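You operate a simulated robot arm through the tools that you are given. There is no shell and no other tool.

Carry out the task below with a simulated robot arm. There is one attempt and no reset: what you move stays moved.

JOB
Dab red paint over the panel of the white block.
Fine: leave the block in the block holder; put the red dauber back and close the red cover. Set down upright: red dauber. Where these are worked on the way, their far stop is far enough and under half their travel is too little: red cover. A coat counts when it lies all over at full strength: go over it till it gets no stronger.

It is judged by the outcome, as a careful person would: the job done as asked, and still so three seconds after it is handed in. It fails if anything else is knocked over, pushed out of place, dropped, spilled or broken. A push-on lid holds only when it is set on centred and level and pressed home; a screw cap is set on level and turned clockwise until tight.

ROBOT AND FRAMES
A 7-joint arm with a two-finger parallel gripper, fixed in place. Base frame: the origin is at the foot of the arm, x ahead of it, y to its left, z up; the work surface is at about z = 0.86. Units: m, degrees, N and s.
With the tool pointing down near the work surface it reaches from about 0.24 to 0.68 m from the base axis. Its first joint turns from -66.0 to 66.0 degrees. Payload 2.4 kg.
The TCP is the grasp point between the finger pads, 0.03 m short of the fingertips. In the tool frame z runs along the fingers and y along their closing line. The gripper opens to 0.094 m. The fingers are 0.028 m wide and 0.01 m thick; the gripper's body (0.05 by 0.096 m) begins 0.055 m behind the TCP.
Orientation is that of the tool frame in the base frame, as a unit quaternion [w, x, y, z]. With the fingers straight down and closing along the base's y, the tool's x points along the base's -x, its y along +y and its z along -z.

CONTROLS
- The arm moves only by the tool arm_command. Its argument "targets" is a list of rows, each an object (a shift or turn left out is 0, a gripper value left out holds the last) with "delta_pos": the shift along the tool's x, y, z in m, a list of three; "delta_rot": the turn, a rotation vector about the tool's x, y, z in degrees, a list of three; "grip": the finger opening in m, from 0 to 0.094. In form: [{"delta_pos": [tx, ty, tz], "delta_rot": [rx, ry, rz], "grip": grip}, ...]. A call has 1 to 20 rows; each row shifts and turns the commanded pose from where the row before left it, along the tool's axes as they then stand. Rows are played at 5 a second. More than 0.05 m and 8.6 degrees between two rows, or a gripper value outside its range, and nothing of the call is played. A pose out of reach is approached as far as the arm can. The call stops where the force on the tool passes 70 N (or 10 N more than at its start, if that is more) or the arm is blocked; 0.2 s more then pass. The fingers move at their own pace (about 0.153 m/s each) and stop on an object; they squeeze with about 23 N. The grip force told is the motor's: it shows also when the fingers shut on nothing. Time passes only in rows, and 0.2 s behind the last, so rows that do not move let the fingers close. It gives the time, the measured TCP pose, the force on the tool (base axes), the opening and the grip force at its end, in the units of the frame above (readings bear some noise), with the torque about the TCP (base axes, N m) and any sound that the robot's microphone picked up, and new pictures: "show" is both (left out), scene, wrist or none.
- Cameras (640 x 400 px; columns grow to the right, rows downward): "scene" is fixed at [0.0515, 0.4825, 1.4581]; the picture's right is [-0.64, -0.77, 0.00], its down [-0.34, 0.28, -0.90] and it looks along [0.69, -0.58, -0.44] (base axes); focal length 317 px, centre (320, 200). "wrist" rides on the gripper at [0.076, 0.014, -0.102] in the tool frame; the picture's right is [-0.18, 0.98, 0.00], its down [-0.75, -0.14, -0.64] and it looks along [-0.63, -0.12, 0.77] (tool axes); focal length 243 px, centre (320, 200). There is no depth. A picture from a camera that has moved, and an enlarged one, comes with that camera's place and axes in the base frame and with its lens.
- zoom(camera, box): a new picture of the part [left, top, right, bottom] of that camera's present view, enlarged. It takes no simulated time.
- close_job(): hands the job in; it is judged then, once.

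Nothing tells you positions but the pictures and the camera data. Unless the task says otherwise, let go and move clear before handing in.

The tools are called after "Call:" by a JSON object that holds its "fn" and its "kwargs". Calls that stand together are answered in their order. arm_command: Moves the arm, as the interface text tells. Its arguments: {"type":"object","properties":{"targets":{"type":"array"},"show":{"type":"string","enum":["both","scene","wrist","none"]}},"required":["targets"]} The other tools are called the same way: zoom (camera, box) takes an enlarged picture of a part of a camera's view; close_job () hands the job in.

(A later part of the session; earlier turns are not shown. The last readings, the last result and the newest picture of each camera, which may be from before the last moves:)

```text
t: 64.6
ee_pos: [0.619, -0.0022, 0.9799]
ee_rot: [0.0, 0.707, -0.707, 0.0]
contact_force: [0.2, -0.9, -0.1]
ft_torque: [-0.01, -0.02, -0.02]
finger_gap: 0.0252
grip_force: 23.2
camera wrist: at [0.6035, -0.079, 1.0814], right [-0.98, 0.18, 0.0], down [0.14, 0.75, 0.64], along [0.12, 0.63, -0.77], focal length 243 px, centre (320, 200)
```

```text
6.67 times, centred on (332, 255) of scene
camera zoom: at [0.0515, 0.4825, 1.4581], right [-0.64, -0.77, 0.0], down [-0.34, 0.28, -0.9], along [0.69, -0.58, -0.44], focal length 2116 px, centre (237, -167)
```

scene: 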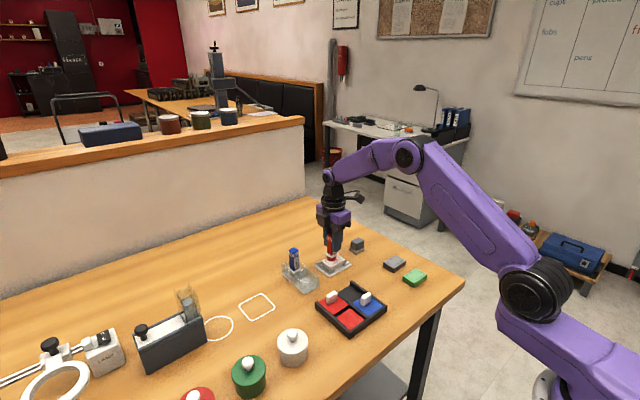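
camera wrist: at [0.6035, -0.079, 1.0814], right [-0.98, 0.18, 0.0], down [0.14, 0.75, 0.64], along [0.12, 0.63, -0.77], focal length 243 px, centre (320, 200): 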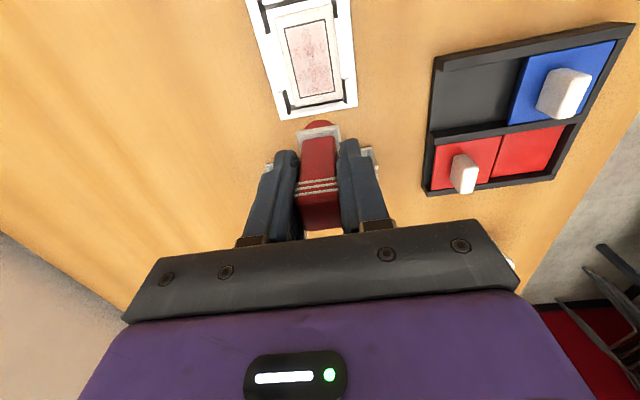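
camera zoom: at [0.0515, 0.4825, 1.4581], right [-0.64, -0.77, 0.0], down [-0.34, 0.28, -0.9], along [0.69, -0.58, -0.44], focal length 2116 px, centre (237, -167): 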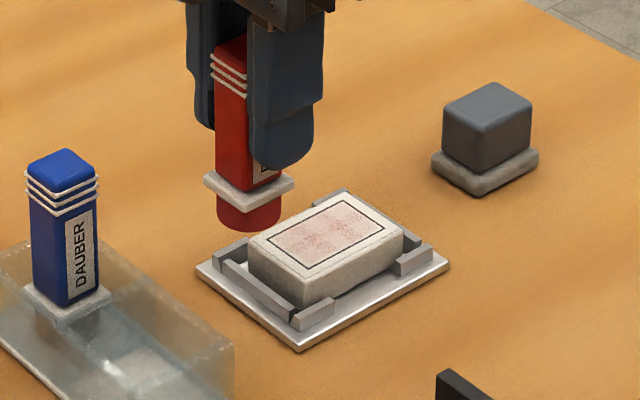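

The coat looks no stronger than after the first press, so the dauber likely needs recharging between coats. I'll go back to the pad.

Call:
{"fn": "arm_command", "kwargs": {"targets": [{"delta_pos": [0, 0, -0.03]}, {"delta_pos": [-0.015, 0.0375, 0]}, {"delta_pos": [-0.015, 0.0375, 0]}, {"delta_pos": [-0.015, 0.0375, 0]}, {"delta_pos": [-0.015, 0.0375, 0]}, {"delta_pos": [-0.015, 0.0375, 0]}, {"delta_pos": [0, 0, 0.04]}, {"delta_pos": [0, 0, 0.022]}, {}, {}], "show": "scene"}}

Call:
{"fn": "zoom", "kwargs": {"camera": "scene", "box": [310, 255, 400, 340]}}

```text
t: 66.8
ee_pos: [0.4304, 0.0726, 0.9477]
ee_rot: [0.0, 0.707, -0.707, 0.0]
contact_force: [-0.1, 0.9, 0.1]
ft_torque: [-0.01, 0.0, -0.01]
finger_gap: 0.0249
grip_force: 23.3
```

scene: 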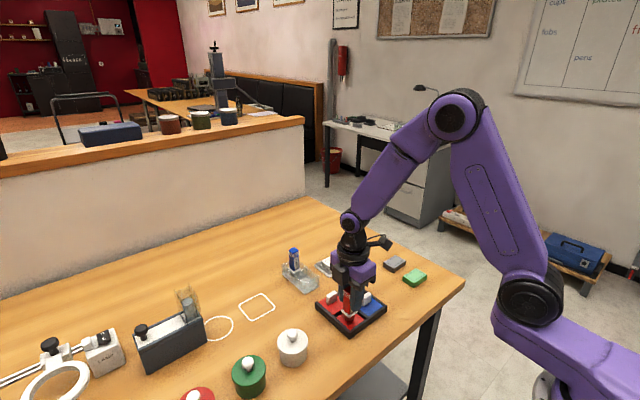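

```text
4.71 times, centred on (355, 298) of scene
camera zoom: at [0.0515, 0.4825, 1.4581], right [-0.64, -0.77, 0.0], down [-0.34, 0.28, -0.9], along [0.69, -0.58, -0.44], focal length 1494 px, centre (155, -259)
```

zoom: 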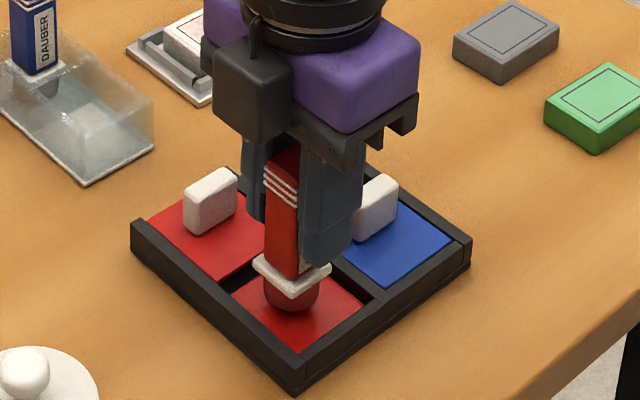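

Call:
{"fn": "arm_command", "kwargs": {"targets": [{"delta_pos": [0, 0, 0.004]}, {"delta_pos": [0, 0, 0.0015]}, {}, {}], "show": "none"}}

```text
t: 67.8
ee_pos: [0.4312, 0.0724, 0.9416]
ee_rot: [0.0, 0.707, -0.707, 0.0]
contact_force: [-0.2, 0.3, -1.0]
ft_torque: [0.03, -0.02, 0.01]
finger_gap: 0.0251
grip_force: 23.0
```

Call:
{"fn": "arm_command", "kwargs": {"targets": [{"delta_pos": [0, 0, 0.001]}, {}, {}], "show": "none"}}

```text
t: 68.6
ee_pos: [0.4315, 0.0733, 0.9417]
ee_rot: [-0.001, 0.708, -0.707, 0.0]
contact_force: [-0.3, 0.6, -0.4]
ft_torque: [-0.01, -0.01, -0.01]
finger_gap: 0.025
grip_force: 22.7
```

Call:
{"fn": "arm_command", "kwargs": {"targets": [{"delta_pos": [0, 0, 0.001]}, {}, {}], "show": "none"}}

```text
t: 69.4
ee_pos: [0.4313, 0.0722, 0.9415]
ee_rot: [-0.001, 0.707, -0.707, 0.0]
contact_force: [-2.0, -0.2, 9.7]
ft_torque: [0.0, 0.08, 0.04]
finger_gap: 0.0252
grip_force: 23.0
```

Call:
{"fn": "arm_command", "kwargs": {"targets": [{}, {}, {}, {}, {"delta_pos": [0, 0, -0.01]}, {"delta_pos": [0, 0, -0.05]}, {"delta_pos": [0.0237, -0.0375, 0]}, {"delta_pos": [0.0237, -0.0375, 0]}, {"delta_pos": [0.0237, -0.0375, 0]}, {"delta_pos": [0.0237, -0.0375, 0]}, {"delta_pos": [0.0237, -0.0375, 0]}, {"delta_pos": [0, 0, 0.035]}, {"delta_pos": [0, 0, 0.012]}, {}, {}], "show": "none"}}

```text
t: 72.6
ee_pos: [0.6186, -0.046, 0.9546]
ee_rot: [-0.001, 0.707, -0.707, 0.0]
contact_force: [-0.1, -0.1, -1.1]
ft_torque: [0.03, -0.01, 0.03]
finger_gap: 0.0248
grip_force: 22.7
```

Call:
{"fn": "arm_command", "kwargs": {"targets": [{"delta_pos": [0, 0, 0.002]}, {"delta_pos": [0, 0, 0.001]}, {"delta_pos": [0, 0, 0.0007]}, {}, {}, {}], "show": "none"}}

```text
t: 74.0
ee_pos: [0.6198, -0.0458, 0.9508]
ee_rot: [0.001, -0.707, 0.707, -0.001]
contact_force: [-0.2, 1.5, 4.4]
ft_torque: [0.04, 0.02, 0.02]
finger_gap: 0.025
grip_force: 22.8
```

Call:
{"fn": "arm_command", "kwargs": {"targets": [{"delta_pos": [0, 0, 0.0007]}, {}, {}, {}, {}, {}], "show": "none"}}

Call:
{"fn": "arm_command", "kwargs": {"targets": [{"delta_pos": [0, 0, -0.005]}, {"delta_pos": [0, 0, -0.025]}, {"delta_pos": [-0.044, 0, 0]}, {}, {}], "show": "wrist"}}

Call:
{"fn": "zoom", "kwargs": {"camera": "wrist", "box": [270, 0, 360, 120]}}

Call:
{"fn": "zoom", "kwargs": {"camera": "scene", "box": [305, 225, 360, 285]}}

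```text
t: 75.4
ee_pos: [0.6188, -0.0446, 0.9497]
ee_rot: [-0.001, 0.707, -0.707, 0.0]
contact_force: [0.1, 0.2, 15.9]
ft_torque: [0.08, -0.01, -0.01]
finger_gap: 0.0253
grip_force: 23.3
```

```text
t: 76.6
ee_pos: [0.6192, -0.0024, 0.9778]
ee_rot: [0.0, -0.707, 0.707, 0.0]
contact_force: [0.1, -0.2, 0.7]
ft_torque: [-0.06, 0.03, 0.05]
finger_gap: 0.025
grip_force: 23.2
camera wrist: at [0.604, -0.0788, 1.08], right [-0.98, 0.18, 0.0], down [0.14, 0.75, 0.64], along [0.12, 0.63, -0.77], focal length 243 px, centre (320, 200)
```

wrist: 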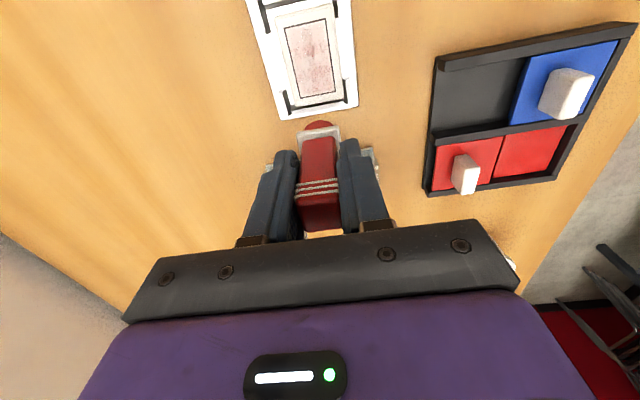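

```text
3.33 times, centred on (315, 60) of wrist
camera zoom: at [0.604, -0.0788, 1.08], right [-0.98, 0.18, 0.0], down [0.14, 0.75, 0.64], along [0.12, 0.63, -0.77], focal length 809 px, centre (337, 667)
```

zoom: 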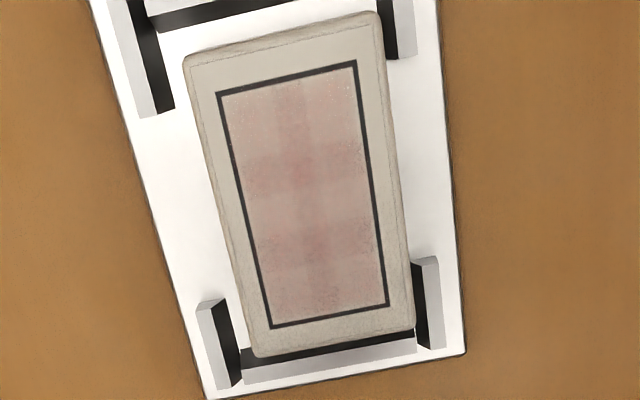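

```text
6.67 times, centred on (332, 255) of scene
camera zoom: at [0.0515, 0.4825, 1.4581], right [-0.64, -0.77, 0.0], down [-0.34, 0.28, -0.9], along [0.69, -0.58, -0.44], focal length 2116 px, centre (237, -167)
```

zoom: 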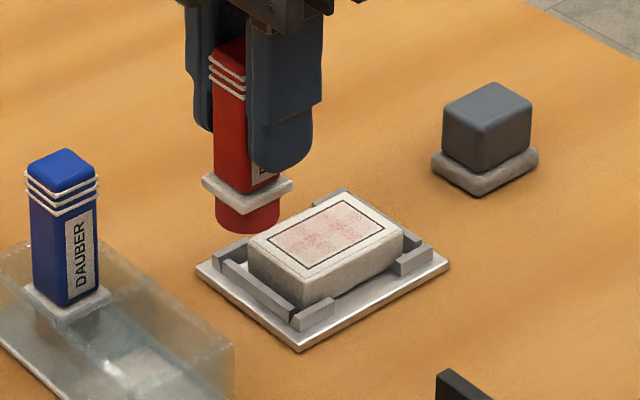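

The coat still looks light. I'll zoom in as closely as possible to understand how it builds up.

Call:
{"fn": "zoom", "kwargs": {"camera": "wrist", "box": [280, 10, 340, 100]}}

Call:
{"fn": "zoom", "kwargs": {"camera": "scene", "box": [320, 248, 350, 270]}}

Call:
{"fn": "zoom", "kwargs": {"camera": "scene", "box": [300, 235, 340, 265]}}

```text
4.44 times, centred on (310, 55) of wrist
camera zoom: at [0.604, -0.0788, 1.08], right [-0.98, 0.18, 0.0], down [0.14, 0.75, 0.64], along [0.12, 0.63, -0.77], focal length 1078 px, centre (364, 844)
```

zoom: 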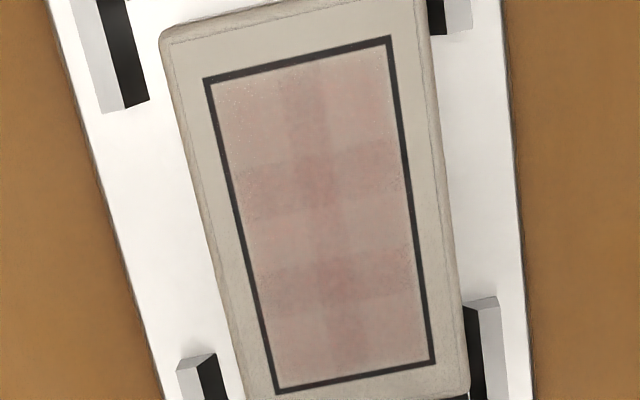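

```text
16.00 times, centred on (335, 259) of scene
camera zoom: at [0.0515, 0.4825, 1.4581], right [-0.64, -0.77, 0.0], down [-0.34, 0.28, -0.9], along [0.69, -0.58, -0.44], focal length 5078 px, centre (80, -744)
```

zoom: 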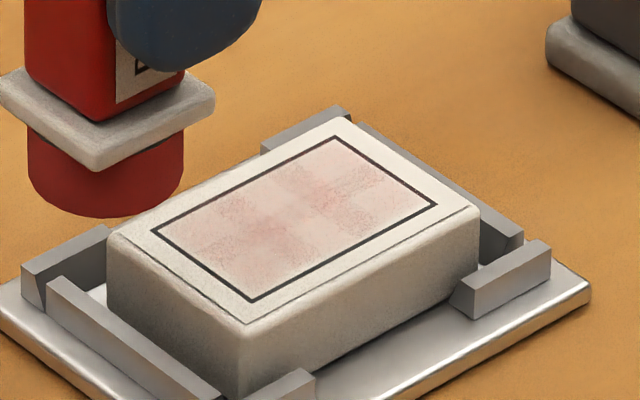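

```text
13.33 times, centred on (320, 250) of scene
camera zoom: at [0.0515, 0.4825, 1.4581], right [-0.64, -0.77, 0.0], down [-0.34, 0.28, -0.9], along [0.69, -0.58, -0.44], focal length 4232 px, centre (320, -467)
```

zoom: 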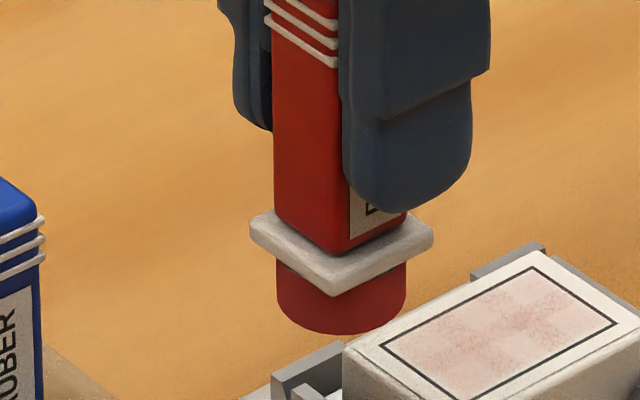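

The six overlapping patches are equally faint, so strength may depend on pressing longer or more firmly. I'll press the centre again at about 20 N and hold.

Call:
{"fn": "arm_command", "kwargs": {"targets": [{"delta_pos": [0.044, 0, 0]}, {"delta_pos": [0, 0, 0.025]}, {"delta_pos": [0, 0, 0.0052]}, {}, {}, {}], "show": "none"}}

```text
t: 78.0
ee_pos: [0.619, -0.0472, 0.9496]
ee_rot: [0.001, -0.707, 0.707, -0.001]
contact_force: [-0.5, -0.6, 15.3]
ft_torque: [0.09, 0.03, -0.01]
finger_gap: 0.0252
grip_force: 23.3
```

Call:
{"fn": "arm_command", "kwargs": {"targets": [{"delta_pos": [0, 0, 0.0004]}, {}, {}, {}, {}], "show": "none"}}

Call:
{"fn": "arm_command", "kwargs": {"targets": [{}, {}, {}, {}, {}], "show": "scene"}}

Call:
{"fn": "zoom", "kwargs": {"camera": "scene", "box": [320, 248, 350, 270]}}

```text
t: 79.2
ee_pos: [0.6196, -0.0459, 0.9499]
ee_rot: [0.0, 0.707, -0.707, 0.0]
contact_force: [0.3, -0.2, 20.8]
ft_torque: [0.09, -0.05, 0.04]
finger_gap: 0.0252
grip_force: 22.7
```

```text
t: 80.4
ee_pos: [0.6187, -0.0461, 0.9486]
ee_rot: [-0.001, 0.707, -0.707, 0.001]
contact_force: [0.2, 0.7, 18.5]
ft_torque: [0.16, -0.02, 0.0]
finger_gap: 0.0254
grip_force: 23.0
```

scene: 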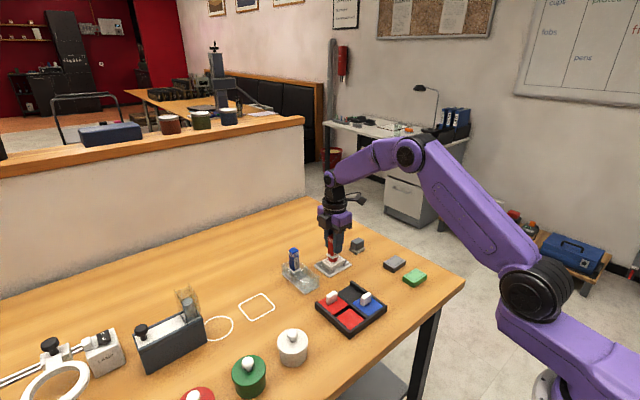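

```text
16.00 times, centred on (335, 259) of scene
camera zoom: at [0.0511, 0.4825, 1.4581], right [-0.64, -0.77, 0.0], down [-0.34, 0.28, -0.9], along [0.69, -0.58, -0.44], focal length 5078 px, centre (80, -744)
```

zoom: 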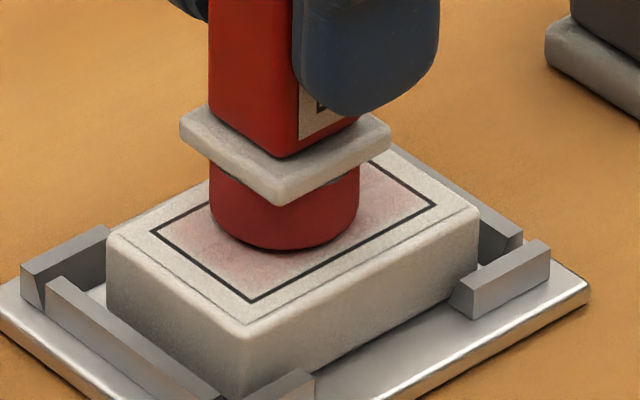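

Call:
{"fn": "arm_command", "kwargs": {"targets": [{"delta_pos": [0, 0, -0.006]}, {"delta_pos": [0, 0, -0.025]}, {"delta_pos": [-0.044, 0, 0]}, {}, {}], "show": "wrist"}}

Call:
{"fn": "zoom", "kwargs": {"camera": "wrist", "box": [280, 10, 340, 100]}}

Call:
{"fn": "zoom", "kwargs": {"camera": "scene", "box": [320, 248, 350, 270]}}

```text
t: 81.6
ee_pos: [0.6189, -0.0028, 0.9791]
ee_rot: [0.0, -0.707, 0.707, 0.0]
contact_force: [-0.1, 0.2, -1.4]
ft_torque: [0.0, 0.02, -0.01]
finger_gap: 0.0251
grip_force: 22.6
camera wrist: at [0.6037, -0.0793, 1.0811], right [-0.98, 0.18, 0.0], down [0.14, 0.75, 0.64], along [0.12, 0.63, -0.77], focal length 243 px, centre (320, 200)
```

wrist: 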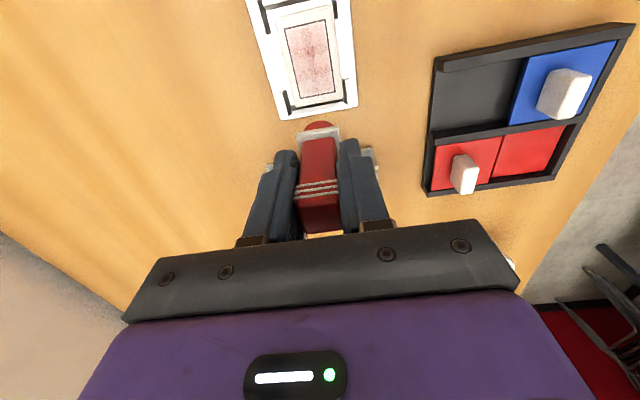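

```text
4.44 times, centred on (310, 55) of wrist
camera zoom: at [0.6037, -0.0793, 1.0811], right [-0.98, 0.18, 0.0], down [0.14, 0.75, 0.64], along [0.12, 0.63, -0.77], focal length 1078 px, centre (364, 844)
```

zoom: 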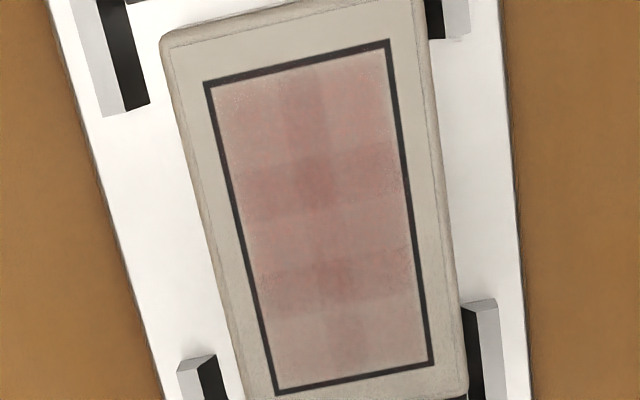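

```text
16.00 times, centred on (335, 259) of scene
camera zoom: at [0.0515, 0.4825, 1.4581], right [-0.64, -0.77, 0.0], down [-0.34, 0.28, -0.9], along [0.69, -0.58, -0.44], focal length 5078 px, centre (80, -744)
```

zoom: 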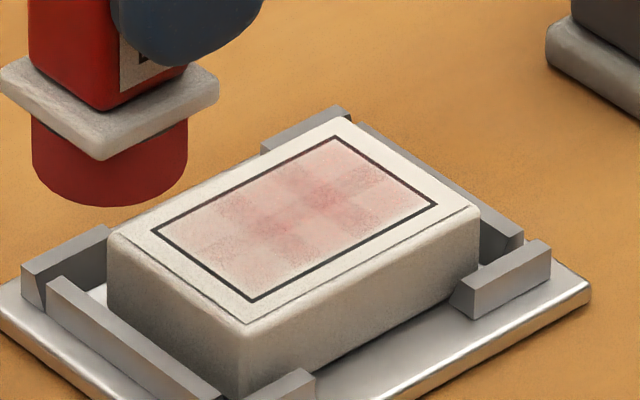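

The coat is now clearly stronger in the middle and -y rows, so firm presses (about 18–20 N) deposit more. I'll press each spot firmly, starting at the +y row.

Call:
{"fn": "arm_command", "kwargs": {"targets": [{"delta_pos": [0.0292, -0.0054, 0]}, {"delta_pos": [0, 0, 0.025]}, {"delta_pos": [0, 0, 0.006]}, {}, {}, {}, {}], "show": "none"}}

```text
t: 83.2
ee_pos: [0.6245, -0.0316, 0.95]
ee_rot: [0.0, -0.707, 0.707, -0.001]
contact_force: [0.4, -1.4, 7.5]
ft_torque: [-0.01, -0.01, 0.03]
finger_gap: 0.0249
grip_force: 23.1
```

Call:
{"fn": "arm_command", "kwargs": {"targets": [{"delta_pos": [0, 0, 0.0008]}, {}, {}, {}], "show": "none"}}

```text
t: 84.2
ee_pos: [0.625, -0.0314, 0.9487]
ee_rot: [0.001, -0.707, 0.707, -0.001]
contact_force: [-0.1, -0.5, 16.6]
ft_torque: [0.06, 0.0, 0.02]
finger_gap: 0.0253
grip_force: 23.1
```

Call:
{"fn": "arm_command", "kwargs": {"targets": [{"delta_pos": [0, 0, 0.0003]}, {}, {}, {}, {}, {"delta_pos": [0, 0, -0.006]}, {"delta_pos": [0, 0.011, 0]}, {"delta_pos": [0, 0, 0.006]}, {}, {}, {}, {}], "show": "none"}}

```text
t: 86.8
ee_pos: [0.6132, -0.0315, 0.9471]
ee_rot: [0.0, 0.707, -0.707, 0.0]
contact_force: [-1.3, -0.2, 9.7]
ft_torque: [0.08, 0.07, 0.01]
finger_gap: 0.0252
grip_force: 22.8
```

The dauber is slipping up slightly in the grip under the harder presses, so I'll keep to about 15 N. I'll finish this spot and look.

Call:
{"fn": "arm_command", "kwargs": {"targets": [{"delta_pos": [0, 0, 0.0005]}, {}, {}, {}, {}], "show": "none"}}

Call:
{"fn": "arm_command", "kwargs": {"targets": [{"delta_pos": [0, 0, -0.006]}, {"delta_pos": [0, 0, -0.025]}, {"delta_pos": [-0.0292, -0.0054, 0]}, {}, {}], "show": "wrist"}}

Call:
{"fn": "zoom", "kwargs": {"camera": "wrist", "box": [280, 10, 340, 100]}}

Call:
{"fn": "zoom", "kwargs": {"camera": "scene", "box": [310, 235, 350, 270]}}

```text
t: 88.0
ee_pos: [0.612, -0.0307, 0.9468]
ee_rot: [0.0, 0.708, -0.707, 0.001]
contact_force: [-0.7, 0.1, 15.7]
ft_torque: [0.08, 0.02, -0.03]
finger_gap: 0.0248
grip_force: 23.2
```

```text
t: 89.2
ee_pos: [0.6193, -0.0017, 0.9798]
ee_rot: [0.0, 0.707, -0.707, -0.001]
contact_force: [-0.8, 0.6, -1.0]
ft_torque: [-0.02, 0.0, -0.02]
finger_gap: 0.0253
grip_force: 23.4
camera wrist: at [0.6042, -0.0783, 1.0807], right [-0.98, 0.18, 0.0], down [0.14, 0.75, 0.64], along [0.12, 0.63, -0.77], focal length 243 px, centre (320, 200)
```

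wrist: 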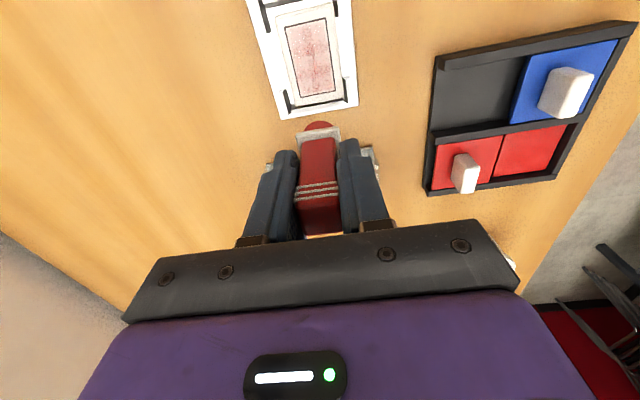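

```text
4.44 times, centred on (310, 55) of wrist
camera zoom: at [0.6042, -0.0783, 1.0807], right [-0.98, 0.18, 0.0], down [0.14, 0.75, 0.64], along [0.12, 0.63, -0.77], focal length 1078 px, centre (364, 844)
```

zoom: 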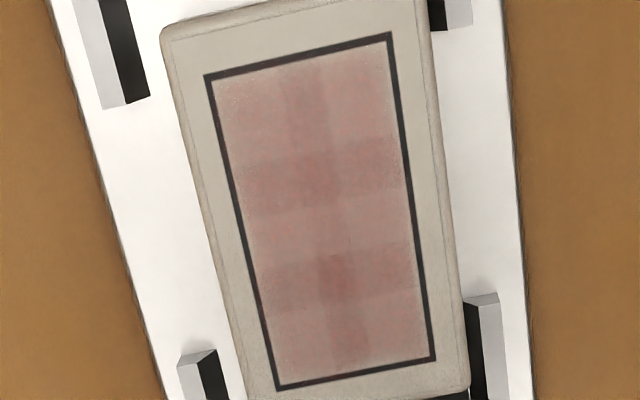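

```text
11.43 times, centred on (330, 252) of scene
camera zoom: at [0.0515, 0.4825, 1.4581], right [-0.64, -0.77, 0.0], down [-0.34, 0.28, -0.9], along [0.69, -0.58, -0.44], focal length 3627 px, centre (206, -400)
```

zoom: 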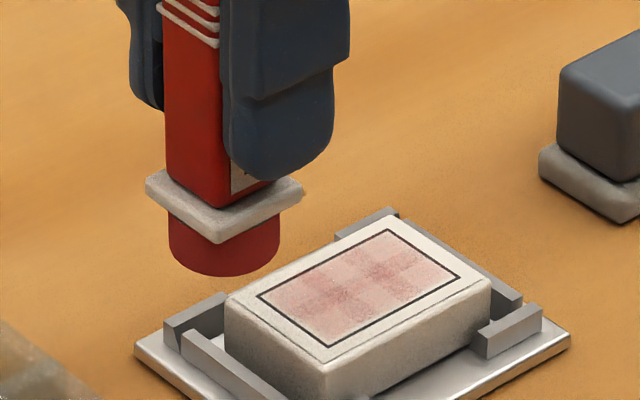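

The +y row has now caught up, so the coat is even but still mid-strength. I'll recharge on the pad and go over it again.

Call:
{"fn": "arm_command", "kwargs": {"targets": [{"delta_pos": [0, 0, -0.03]}, {"delta_pos": [-0.015, 0.0375, 0]}, {"delta_pos": [-0.015, 0.0375, 0]}, {"delta_pos": [-0.015, 0.0375, 0]}, {"delta_pos": [-0.015, 0.0375, 0]}, {"delta_pos": [-0.015, 0.0375, 0]}, {"delta_pos": [0, 0, 0.04]}, {"delta_pos": [0, 0, 0.028]}, {}, {}], "show": "none"}}

Call:
{"fn": "arm_command", "kwargs": {"targets": [{"delta_pos": [0, 0, 0.0015]}, {"delta_pos": [0, 0, 0.0015]}, {}, {}], "show": "none"}}

```text
t: 91.4
ee_pos: [0.4306, 0.0722, 0.9405]
ee_rot: [0.0, -0.707, 0.707, 0.0]
contact_force: [-0.8, -1.0, -0.5]
ft_torque: [0.0, 0.0, -0.01]
finger_gap: 0.0255
grip_force: 23.2
```

```text
t: 92.4
ee_pos: [0.4318, 0.0733, 0.9388]
ee_rot: [0.002, -0.707, 0.707, 0.0]
contact_force: [-3.1, -0.5, 20.7]
ft_torque: [0.11, 0.15, -0.01]
finger_gap: 0.0253
grip_force: 22.3
```

Call:
{"fn": "arm_command", "kwargs": {"targets": [{}, {}, {}, {"delta_pos": [0, 0, -0.012]}, {"delta_pos": [0, 0, -0.048]}, {"delta_pos": [0.0209, -0.0375, 0]}, {"delta_pos": [0.0209, -0.0375, 0]}, {"delta_pos": [0.0209, -0.0375, 0]}, {"delta_pos": [0.0209, -0.0375, 0]}, {"delta_pos": [0.0209, -0.0373, 0]}, {"delta_pos": [0, 0, 0.035]}, {"delta_pos": [0, 0, 0.012]}, {}, {}], "show": "none"}}

Call:
{"fn": "arm_command", "kwargs": {"targets": [{"delta_pos": [0, 0, 0.001]}, {"delta_pos": [0, 0, 0.001]}, {}, {}], "show": "none"}}

```text
t: 95.4
ee_pos: [0.6187, -0.032, 0.9504]
ee_rot: [0.0, 0.707, -0.707, 0.0]
contact_force: [0.5, -0.4, -0.7]
ft_torque: [0.01, 0.01, -0.01]
finger_gap: 0.0251
grip_force: 23.0
```

```text
t: 96.4
ee_pos: [0.6184, -0.0301, 0.9478]
ee_rot: [-0.001, 0.707, -0.707, 0.0]
contact_force: [0.0, 0.7, -1.3]
ft_torque: [0.05, 0.01, 0.01]
finger_gap: 0.0252
grip_force: 23.0
```

Call:
{"fn": "arm_command", "kwargs": {"targets": [{"delta_pos": [0, 0, 0.001]}, {"delta_pos": [0, 0, 0.001]}, {}, {}, {}], "show": "none"}}

```text
t: 97.6
ee_pos: [0.6173, -0.0306, 0.9469]
ee_rot: [-0.002, 0.707, -0.707, 0.002]
contact_force: [-0.3, 0.0, 16.8]
ft_torque: [0.12, 0.05, 0.02]
finger_gap: 0.0248
grip_force: 22.9
```

Call:
{"fn": "arm_command", "kwargs": {"targets": [{}, {}, {}, {"delta_pos": [0, 0, -0.006]}, {"delta_pos": [0.014, 0.0, 0]}, {"delta_pos": [0, 0, 0.006]}, {}, {}, {}, {}, {}, {}], "show": "none"}}

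Call:
{"fn": "arm_command", "kwargs": {"targets": [{"delta_pos": [0, 0, -0.006]}, {"delta_pos": [0.014, 0.0, 0]}, {"delta_pos": [0, 0, 0.0062]}, {}, {}, {}, {}, {}, {}], "show": "none"}}

Call:
{"fn": "arm_command", "kwargs": {"targets": [{"delta_pos": [0, 0, -0.006]}, {"delta_pos": [0, 0, -0.025]}, {"delta_pos": [-0.036, 0, 0]}, {"delta_pos": [-0.022, 0, 0]}, {}, {}], "show": "wrist"}}

Call:
{"fn": "zoom", "kwargs": {"camera": "wrist", "box": [280, 10, 340, 100]}}

Call:
{"fn": "zoom", "kwargs": {"camera": "scene", "box": [310, 235, 350, 270]}}

```text
t: 100.2
ee_pos: [0.6194, -0.0446, 0.947]
ee_rot: [-0.001, 0.707, -0.707, 0.001]
contact_force: [-0.7, -0.9, 12.7]
ft_torque: [0.09, 0.02, 0.04]
finger_gap: 0.0252
grip_force: 23.0
```

```text
t: 102.2
ee_pos: [0.6181, -0.0595, 0.9467]
ee_rot: [-0.001, 0.707, -0.707, 0.001]
contact_force: [-0.8, 0.5, 12.0]
ft_torque: [0.14, 0.03, 0.02]
finger_gap: 0.0252
grip_force: 22.8
```

```text
t: 103.6
ee_pos: [0.6185, -0.0002, 0.9759]
ee_rot: [-0.001, 0.708, -0.707, 0.001]
contact_force: [-1.0, -0.9, -1.3]
ft_torque: [0.0, 0.02, -0.01]
finger_gap: 0.0251
grip_force: 22.8
camera wrist: at [0.6034, -0.0774, 1.0783], right [-0.98, 0.18, 0.0], down [0.14, 0.75, 0.64], along [0.12, 0.63, -0.77], focal length 243 px, centre (320, 200)
```

wrist: 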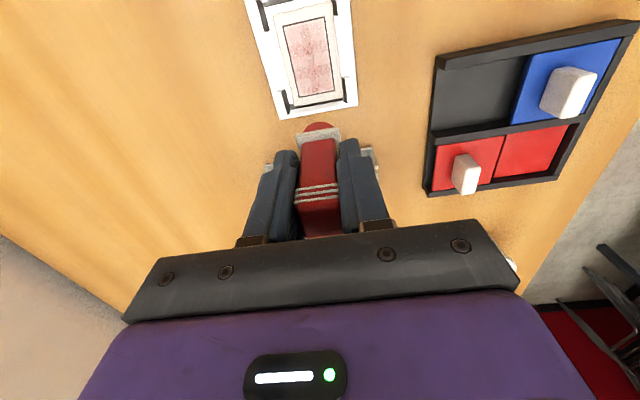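

```text
4.44 times, centred on (310, 55) of wrist
camera zoom: at [0.6034, -0.0774, 1.0783], right [-0.98, 0.18, 0.0], down [0.14, 0.75, 0.64], along [0.12, 0.63, -0.77], focal length 1078 px, centre (364, 844)
```

zoom: 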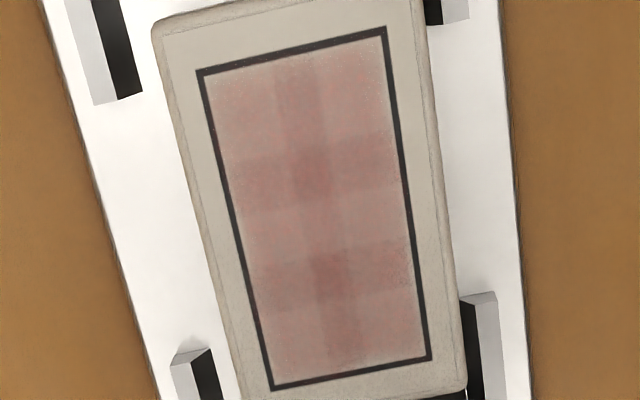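

```text
11.43 times, centred on (330, 252) of scene
camera zoom: at [0.0515, 0.4825, 1.4581], right [-0.64, -0.77, 0.0], down [-0.34, 0.28, -0.9], along [0.69, -0.58, -0.44], focal length 3627 px, centre (206, -400)
```

zoom: 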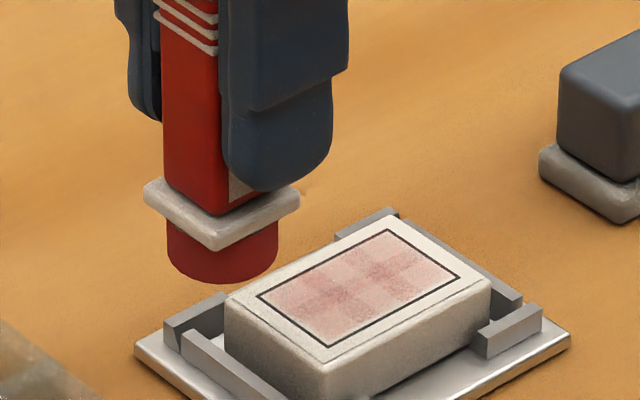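

It's hard to tell if it grew. I'll do a controlled test with one long press of about 14 N on the centre for 5 s, then view it from the same pose.

Call:
{"fn": "arm_command", "kwargs": {"targets": [{"delta_pos": [0.044, 0, 0]}, {"delta_pos": [0, 0, 0.025]}, {"delta_pos": [0, 0, 0.006]}, {}, {}, {}], "show": "none"}}

```text
t: 105.0
ee_pos: [0.6194, -0.0456, 0.948]
ee_rot: [-0.001, 0.707, -0.707, 0.002]
contact_force: [0.7, 0.5, 8.8]
ft_torque: [0.11, -0.01, 0.0]
finger_gap: 0.0253
grip_force: 22.8
```

Call:
{"fn": "arm_command", "kwargs": {"targets": [{"delta_pos": [0, 0, 0.0003]}, {}, {}, {}, {}, {}, {}, {}], "show": "none"}}

Call:
{"fn": "arm_command", "kwargs": {"targets": [{}, {}, {}, {}, {}, {}, {}, {}, {}, {}], "show": "none"}}

Call:
{"fn": "arm_command", "kwargs": {"targets": [{"delta_pos": [0, 0, -0.006]}, {"delta_pos": [0, 0, -0.025]}, {"delta_pos": [-0.044, 0, 0]}, {}, {}], "show": "wrist"}}

Call:
{"fn": "zoom", "kwargs": {"camera": "wrist", "box": [280, 10, 340, 100]}}

Call:
{"fn": "zoom", "kwargs": {"camera": "scene", "box": [310, 235, 350, 270]}}

```text
t: 106.8
ee_pos: [0.6179, -0.0472, 0.9465]
ee_rot: [0.0, -0.707, 0.707, 0.0]
contact_force: [0.7, 0.4, 17.4]
ft_torque: [0.13, -0.02, 0.0]
finger_gap: 0.0251
grip_force: 23.1
```

```text
t: 109.0
ee_pos: [0.6178, -0.0456, 0.9465]
ee_rot: [0.0, -0.707, 0.707, -0.001]
contact_force: [1.0, -0.8, 14.6]
ft_torque: [0.13, 0.01, -0.01]
finger_gap: 0.025
grip_force: 23.1
```

```text
t: 110.2
ee_pos: [0.6189, -0.0013, 0.9778]
ee_rot: [0.0, 0.707, -0.707, 0.0]
contact_force: [-0.1, -0.5, -0.1]
ft_torque: [0.05, -0.01, 0.03]
finger_gap: 0.0252
grip_force: 23.1
camera wrist: at [0.6033, -0.0777, 1.0787], right [-0.98, 0.18, 0.0], down [0.14, 0.75, 0.64], along [0.12, 0.63, -0.77], focal length 243 px, centre (320, 200)
```

wrist: 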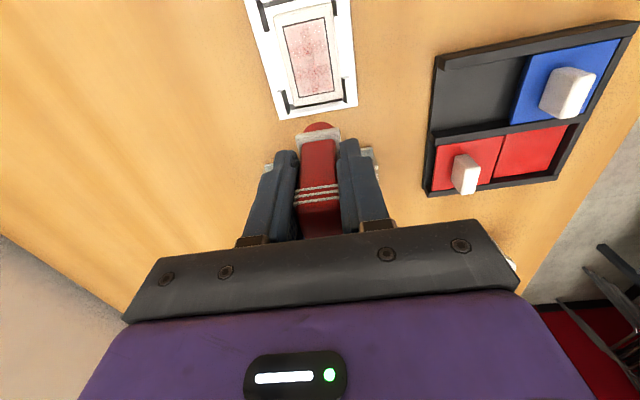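

```text
4.44 times, centred on (310, 55) of wrist
camera zoom: at [0.6033, -0.0777, 1.0787], right [-0.98, 0.18, 0.0], down [0.14, 0.75, 0.64], along [0.12, 0.63, -0.77], focal length 1078 px, centre (364, 844)
```

zoom: 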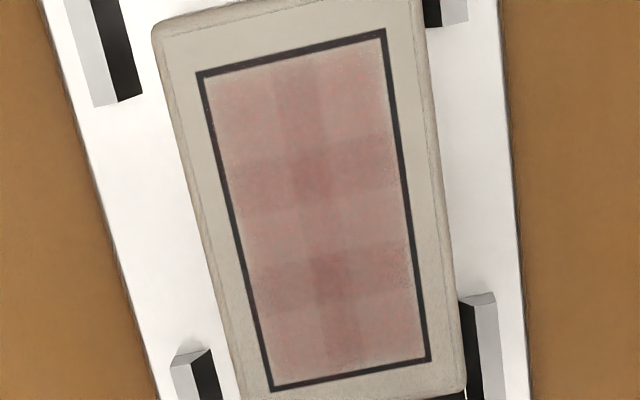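

```text
11.43 times, centred on (330, 252) of scene
camera zoom: at [0.0515, 0.4825, 1.4581], right [-0.64, -0.77, 0.0], down [-0.34, 0.28, -0.9], along [0.69, -0.58, -0.44], focal length 3627 px, centre (206, -400)
```

zoom: 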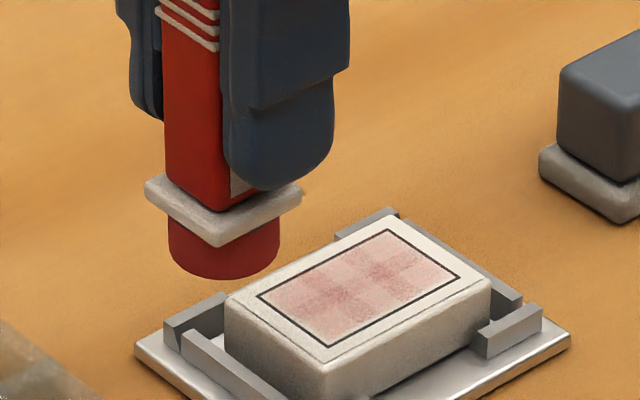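

There was no change after a 4 s hold, so dwell on the panel isn't the limit; how well the head is charged may be. I'll recharge with several long presses on the pad.

Call:
{"fn": "arm_command", "kwargs": {"targets": [{"delta_pos": [0, 0, -0.03]}, {"delta_pos": [-0.015, 0.0375, 0]}, {"delta_pos": [-0.015, 0.0375, 0]}, {"delta_pos": [-0.015, 0.0375, 0]}, {"delta_pos": [-0.015, 0.0375, 0]}, {"delta_pos": [-0.015, 0.0375, 0]}, {"delta_pos": [0, 0, 0.04]}, {"delta_pos": [0, 0, 0.028]}, {}, {"delta_pos": [0, 0, 0.001]}, {}, {}], "show": "none"}}

```text
t: 112.8
ee_pos: [0.4308, 0.0738, 0.9383]
ee_rot: [0.001, 0.707, -0.707, 0.0]
contact_force: [0.4, -0.2, 0.1]
ft_torque: [0.0, 0.02, -0.01]
finger_gap: 0.025
grip_force: 23.0
```

Call:
{"fn": "arm_command", "kwargs": {"targets": [{"delta_pos": [0, 0, 0.001]}, {}, {}, {}, {}, {}], "show": "none"}}

```text
t: 114.2
ee_pos: [0.4306, 0.0739, 0.9371]
ee_rot: [0.0, 0.707, -0.707, 0.0]
contact_force: [-0.8, 0.5, 0.1]
ft_torque: [-0.03, 0.02, 0.01]
finger_gap: 0.0251
grip_force: 23.2
```

Call:
{"fn": "arm_command", "kwargs": {"targets": [{"delta_pos": [0, 0, 0.001]}, {}, {}, {}, {}, {}], "show": "none"}}

```text
t: 115.6
ee_pos: [0.4311, 0.073, 0.9358]
ee_rot: [0.0, -0.707, 0.707, -0.001]
contact_force: [0.6, 0.7, 15.0]
ft_torque: [0.15, 0.03, 0.02]
finger_gap: 0.025
grip_force: 22.7
```

Call:
{"fn": "arm_command", "kwargs": {"targets": [{}, {}, {}, {}, {}, {}, {}, {}, {}, {}, {"delta_pos": [0, 0, -0.006]}, {}, {"delta_pos": [0, 0, 0.0062]}, {}, {}, {}, {}, {}, {}, {}], "show": "none"}}

Call:
{"fn": "arm_command", "kwargs": {"targets": [{}, {}, {}, {}, {}, {"delta_pos": [0, 0, -0.012]}, {"delta_pos": [0, 0, -0.048]}, {"delta_pos": [0.0209, -0.0375, 0]}, {"delta_pos": [0.0209, -0.0375, 0]}, {"delta_pos": [0.0209, -0.0375, 0]}, {"delta_pos": [0.0209, -0.0375, 0]}, {"delta_pos": [0.0209, -0.0373, 0]}, {"delta_pos": [0, 0, 0.035]}, {"delta_pos": [0, 0, 0.014]}, {}, {}], "show": "scene"}}

Call:
{"fn": "zoom", "kwargs": {"camera": "scene", "box": [300, 225, 360, 280]}}

```text
t: 119.8
ee_pos: [0.4317, 0.0743, 0.9353]
ee_rot: [0.001, -0.706, 0.708, 0.0]
contact_force: [0.4, -0.8, 13.5]
ft_torque: [0.14, 0.0, -0.03]
finger_gap: 0.0252
grip_force: 22.9
```

```text
t: 123.2
ee_pos: [0.618, -0.0318, 0.9458]
ee_rot: [0.0, 0.707, -0.707, 0.0]
contact_force: [1.0, -0.8, 0.1]
ft_torque: [0.0, 0.01, -0.01]
finger_gap: 0.0251
grip_force: 23.0
```

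scene: 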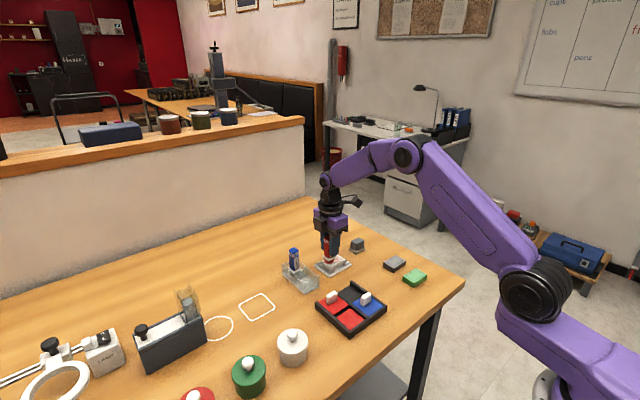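

```text
7.27 times, centred on (330, 252) of scene
camera zoom: at [0.0515, 0.4825, 1.4581], right [-0.64, -0.77, 0.0], down [-0.34, 0.28, -0.9], along [0.69, -0.58, -0.44], focal length 2308 px, centre (247, -182)
```

zoom: 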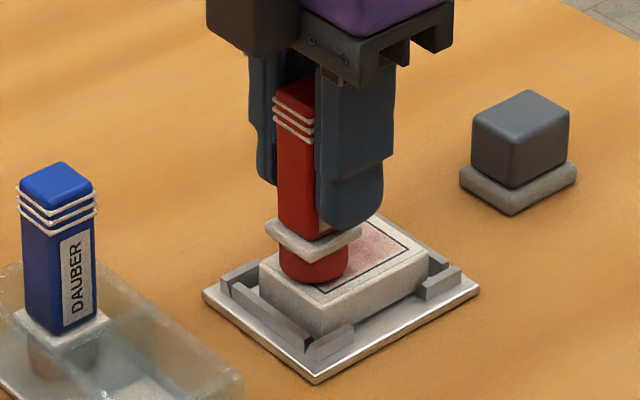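

Fully recharged and over the +y row. I'll press there only and compare rows.

Call:
{"fn": "arm_command", "kwargs": {"targets": [{"delta_pos": [0, 0, 0.001]}, {}, {"delta_pos": [0, 0, 0.0008]}, {}, {}], "show": "none"}}

```text
t: 124.4
ee_pos: [0.62, -0.03, 0.9447]
ee_rot: [-0.001, 0.707, -0.707, 0.002]
contact_force: [0.0, -0.8, 7.8]
ft_torque: [0.09, 0.01, 0.05]
finger_gap: 0.0254
grip_force: 22.6
```

Call:
{"fn": "arm_command", "kwargs": {"targets": [{"delta_pos": [0, 0, 0.0004]}, {}, {}, {}, {}], "show": "none"}}

Call:
{"fn": "arm_command", "kwargs": {"targets": [{}, {"delta_pos": [0, 0, -0.006]}, {"delta_pos": [0, 0, -0.025]}, {"delta_pos": [-0.03, 0, 0]}, {}, {}], "show": "wrist"}}

Call:
{"fn": "zoom", "kwargs": {"camera": "wrist", "box": [280, 10, 340, 100]}}

Call:
{"fn": "zoom", "kwargs": {"camera": "scene", "box": [310, 235, 350, 270]}}

```text
t: 125.6
ee_pos: [0.6185, -0.031, 0.9448]
ee_rot: [-0.001, 0.707, -0.707, 0.001]
contact_force: [0.0, 0.5, 18.0]
ft_torque: [0.15, -0.03, -0.01]
finger_gap: 0.0252
grip_force: 22.9
```

```text
t: 127.0
ee_pos: [0.6186, -0.0003, 0.9759]
ee_rot: [0.0, -0.707, 0.707, -0.001]
contact_force: [0.3, 0.5, -0.5]
ft_torque: [0.0, -0.01, 0.0]
finger_gap: 0.025
grip_force: 22.9
camera wrist: at [0.6035, -0.077, 1.077], right [-0.98, 0.18, 0.0], down [0.14, 0.75, 0.64], along [0.12, 0.63, -0.77], focal length 243 px, centre (320, 200)
```

wrist: 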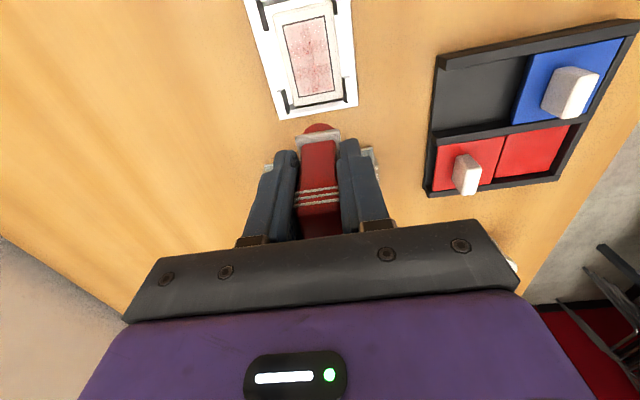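

```text
4.44 times, centred on (310, 55) of wrist
camera zoom: at [0.6035, -0.077, 1.077], right [-0.98, 0.18, 0.0], down [0.14, 0.75, 0.64], along [0.12, 0.63, -0.77], focal length 1078 px, centre (364, 844)
```

zoom: 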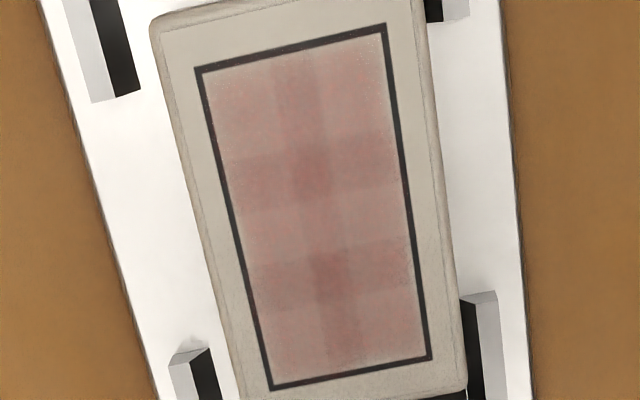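

```text
11.43 times, centred on (330, 252) of scene
camera zoom: at [0.0515, 0.4825, 1.4581], right [-0.64, -0.77, 0.0], down [-0.34, 0.28, -0.9], along [0.69, -0.58, -0.44], focal length 3627 px, centre (206, -400)
```

zoom: 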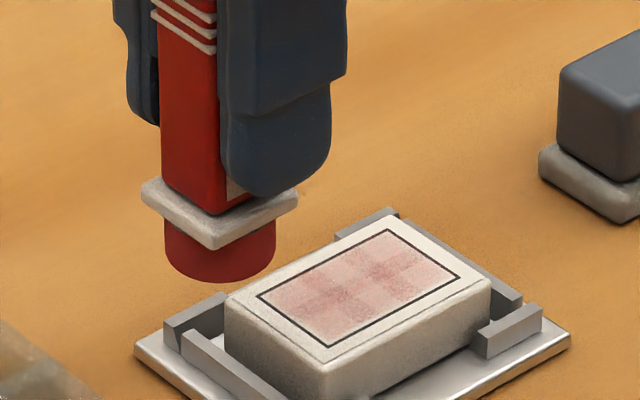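

No row changed, even freshly charged, so it may be saturated. To be sure, I'll test several separate quick dabs on the +y row.

Call:
{"fn": "arm_command", "kwargs": {"targets": [{"delta_pos": [0.03, 0, 0]}, {"delta_pos": [0, 0, 0.025]}, {"delta_pos": [0, 0, 0.006]}, {}, {}, {}, {"delta_pos": [0, 0, -0.008]}, {"delta_pos": [0, 0, 0.0082]}, {}, {}, {}, {"delta_pos": [0, 0, -0.008]}, {"delta_pos": [0, 0, 0.0082]}, {}, {}, {}], "show": "none"}}

Call:
{"fn": "arm_command", "kwargs": {"targets": [{"delta_pos": [0, 0, -0.008]}, {"delta_pos": [0, 0.0055, 0.0082]}, {}, {}, {}, {"delta_pos": [0, 0, -0.008]}, {"delta_pos": [0, -0.011, 0.0082]}, {}, {}, {}, {"delta_pos": [0, 0, -0.008]}, {"delta_pos": [-0.03, 0.0055, -0.023]}, {}, {}], "show": "wrist"}}

Call:
{"fn": "zoom", "kwargs": {"camera": "wrist", "box": [280, 10, 340, 100]}}

Call:
{"fn": "zoom", "kwargs": {"camera": "scene", "box": [310, 235, 350, 270]}}

```text
t: 130.4
ee_pos: [0.6188, -0.0309, 0.9438]
ee_rot: [0.001, -0.707, 0.707, -0.001]
contact_force: [-1.1, 0.6, 18.0]
ft_torque: [0.16, 0.05, 0.0]
finger_gap: 0.0252
grip_force: 22.6
```

```text
t: 133.4
ee_pos: [0.618, -0.0016, 0.9746]
ee_rot: [0.0, -0.707, 0.707, 0.0]
contact_force: [-0.5, -0.7, -0.8]
ft_torque: [-0.03, 0.02, 0.03]
finger_gap: 0.025
grip_force: 23.4
camera wrist: at [0.6032, -0.077, 1.0761], right [-0.98, 0.18, 0.0], down [0.14, 0.75, 0.64], along [0.12, 0.63, -0.77], focal length 243 px, centre (320, 200)
```

wrist: 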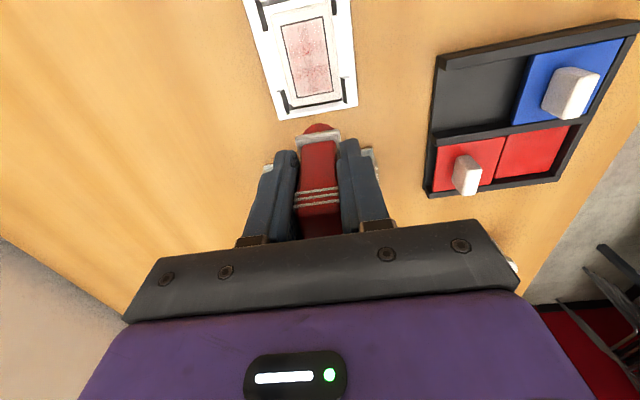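

```text
4.44 times, centred on (310, 55) of wrist
camera zoom: at [0.6032, -0.077, 1.0761], right [-0.98, 0.18, 0.0], down [0.14, 0.75, 0.64], along [0.12, 0.63, -0.77], focal length 1078 px, centre (364, 844)
```

zoom: 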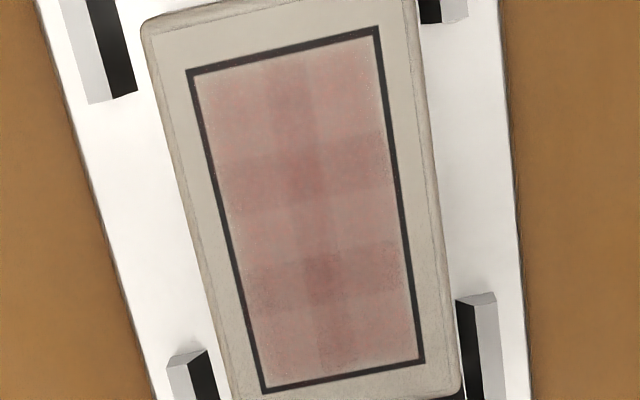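

```text
11.43 times, centred on (330, 252) of scene
camera zoom: at [0.0515, 0.4825, 1.4581], right [-0.64, -0.77, 0.0], down [-0.34, 0.28, -0.9], along [0.69, -0.58, -0.44], focal length 3627 px, centre (206, -400)
```

zoom: 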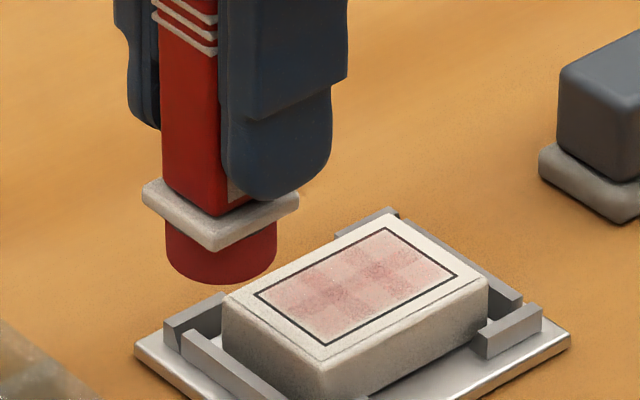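

The +y row still matches the others, so separate dabs no longer strengthen it. As a last check I'll go over it with light contact and a small sweep along the panel.

Call:
{"fn": "arm_command", "kwargs": {"targets": [{"delta_pos": [0.03, 0, 0]}, {"delta_pos": [0, 0, 0.025]}, {}, {"delta_pos": [0, 0, 0.004]}, {"delta_pos": [0, 0, 0.001]}, {}, {}], "show": "none"}}

```text
t: 135.0
ee_pos: [0.6177, -0.0312, 0.9451]
ee_rot: [0.0, -0.707, 0.708, 0.0]
contact_force: [-0.8, -0.3, 5.1]
ft_torque: [-0.01, 0.04, 0.0]
finger_gap: 0.0251
grip_force: 22.9
```

Call:
{"fn": "arm_command", "kwargs": {"targets": [{"delta_pos": [0.004, 0, 0]}, {"delta_pos": [0.004, 0, 0]}, {"delta_pos": [0.004, 0, 0]}, {"delta_pos": [0.004, 0, 0]}, {"delta_pos": [0.004, 0, 0]}, {"delta_pos": [0.004, 0, 0]}, {"delta_pos": [0.004, 0, 0]}], "show": "none"}}

Call:
{"fn": "arm_command", "kwargs": {"targets": [{"delta_pos": [0, 0, -0.006]}, {"delta_pos": [0, 0, -0.025]}, {"delta_pos": [-0.036, 0, 0]}, {"delta_pos": [-0.022, 0, 0]}, {}, {}], "show": "wrist"}}

Call:
{"fn": "zoom", "kwargs": {"camera": "wrist", "box": [280, 10, 340, 100]}}

Call:
{"fn": "zoom", "kwargs": {"camera": "scene", "box": [310, 235, 350, 270]}}

```text
t: 136.6
ee_pos: [0.6189, -0.0577, 0.9451]
ee_rot: [-0.001, -0.707, 0.707, 0.0]
contact_force: [0.9, 0.9, 2.8]
ft_torque: [0.14, -0.01, 0.0]
finger_gap: 0.0253
grip_force: 23.5
```

```text
t: 138.0
ee_pos: [0.6184, -0.0004, 0.9753]
ee_rot: [0.0, -0.707, 0.707, 0.0]
contact_force: [0.4, -0.1, 0.2]
ft_torque: [0.03, -0.01, 0.01]
finger_gap: 0.025
grip_force: 22.9
camera wrist: at [0.604, -0.0771, 1.0773], right [-0.98, 0.18, 0.0], down [0.14, 0.75, 0.64], along [0.12, 0.63, -0.77], focal length 243 px, centre (320, 200)
```

wrist: 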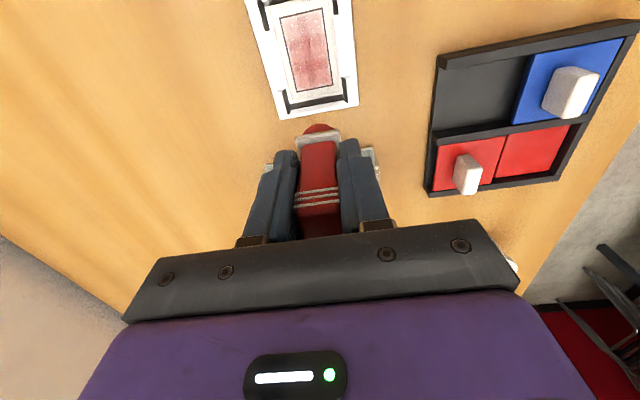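

```text
4.44 times, centred on (310, 55) of wrist
camera zoom: at [0.604, -0.0771, 1.0773], right [-0.98, 0.18, 0.0], down [0.14, 0.75, 0.64], along [0.12, 0.63, -0.77], focal length 1078 px, centre (364, 844)
```

zoom: 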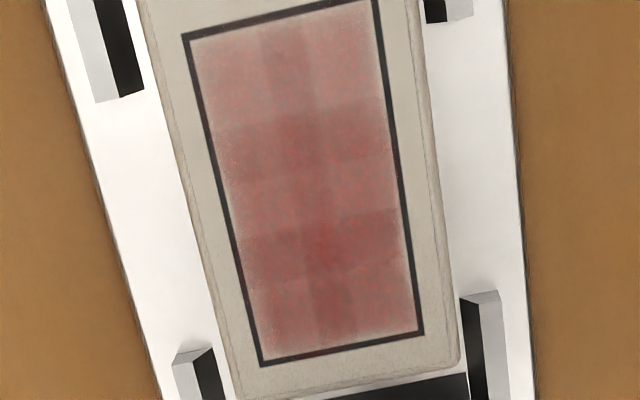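

```text
11.43 times, centred on (330, 252) of scene
camera zoom: at [0.0515, 0.4825, 1.4581], right [-0.64, -0.77, 0.0], down [-0.34, 0.28, -0.9], along [0.69, -0.58, -0.44], focal length 3627 px, centre (206, -400)
```

zoom: 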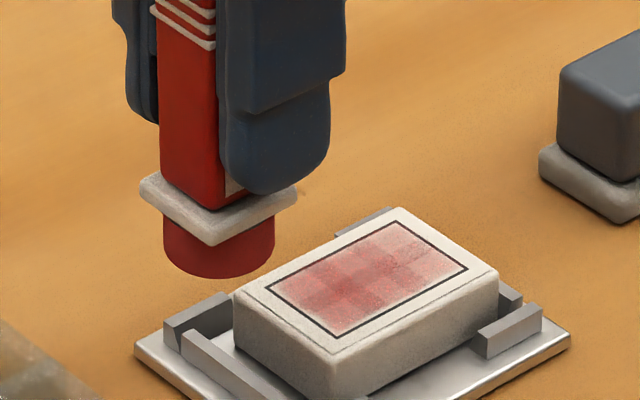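

Sweeping is what builds it: the middle and +y rows are now clearly stronger. The block was dragged slightly in the holder and the panel centre is now about (0.618, -0.048). I'll continue with light sweeps over the whole panel.

Call:
{"fn": "arm_command", "kwargs": {"targets": [{"delta_pos": [0.0318, -0.0023, 0]}, {"delta_pos": [0.0318, -0.0023, 0]}, {}, {"delta_pos": [0, 0, 0.026]}, {}, {"delta_pos": [0, 0, 0.004]}, {}, {}], "show": "none"}}

```text
t: 139.8
ee_pos: [0.6221, -0.0654, 0.9456]
ee_rot: [0.0, 0.708, -0.707, -0.001]
contact_force: [0.7, -0.2, -0.6]
ft_torque: [0.02, -0.01, 0.03]
finger_gap: 0.0251
grip_force: 23.1
```

Call:
{"fn": "arm_command", "kwargs": {"targets": [{"delta_pos": [0, 0, 0.001]}, {}, {}], "show": "none"}}

```text
t: 140.6
ee_pos: [0.6229, -0.065, 0.9448]
ee_rot: [-0.002, 0.708, -0.707, 0.001]
contact_force: [1.3, -0.5, 2.2]
ft_torque: [0.03, 0.01, 0.0]
finger_gap: 0.0254
grip_force: 22.8
```

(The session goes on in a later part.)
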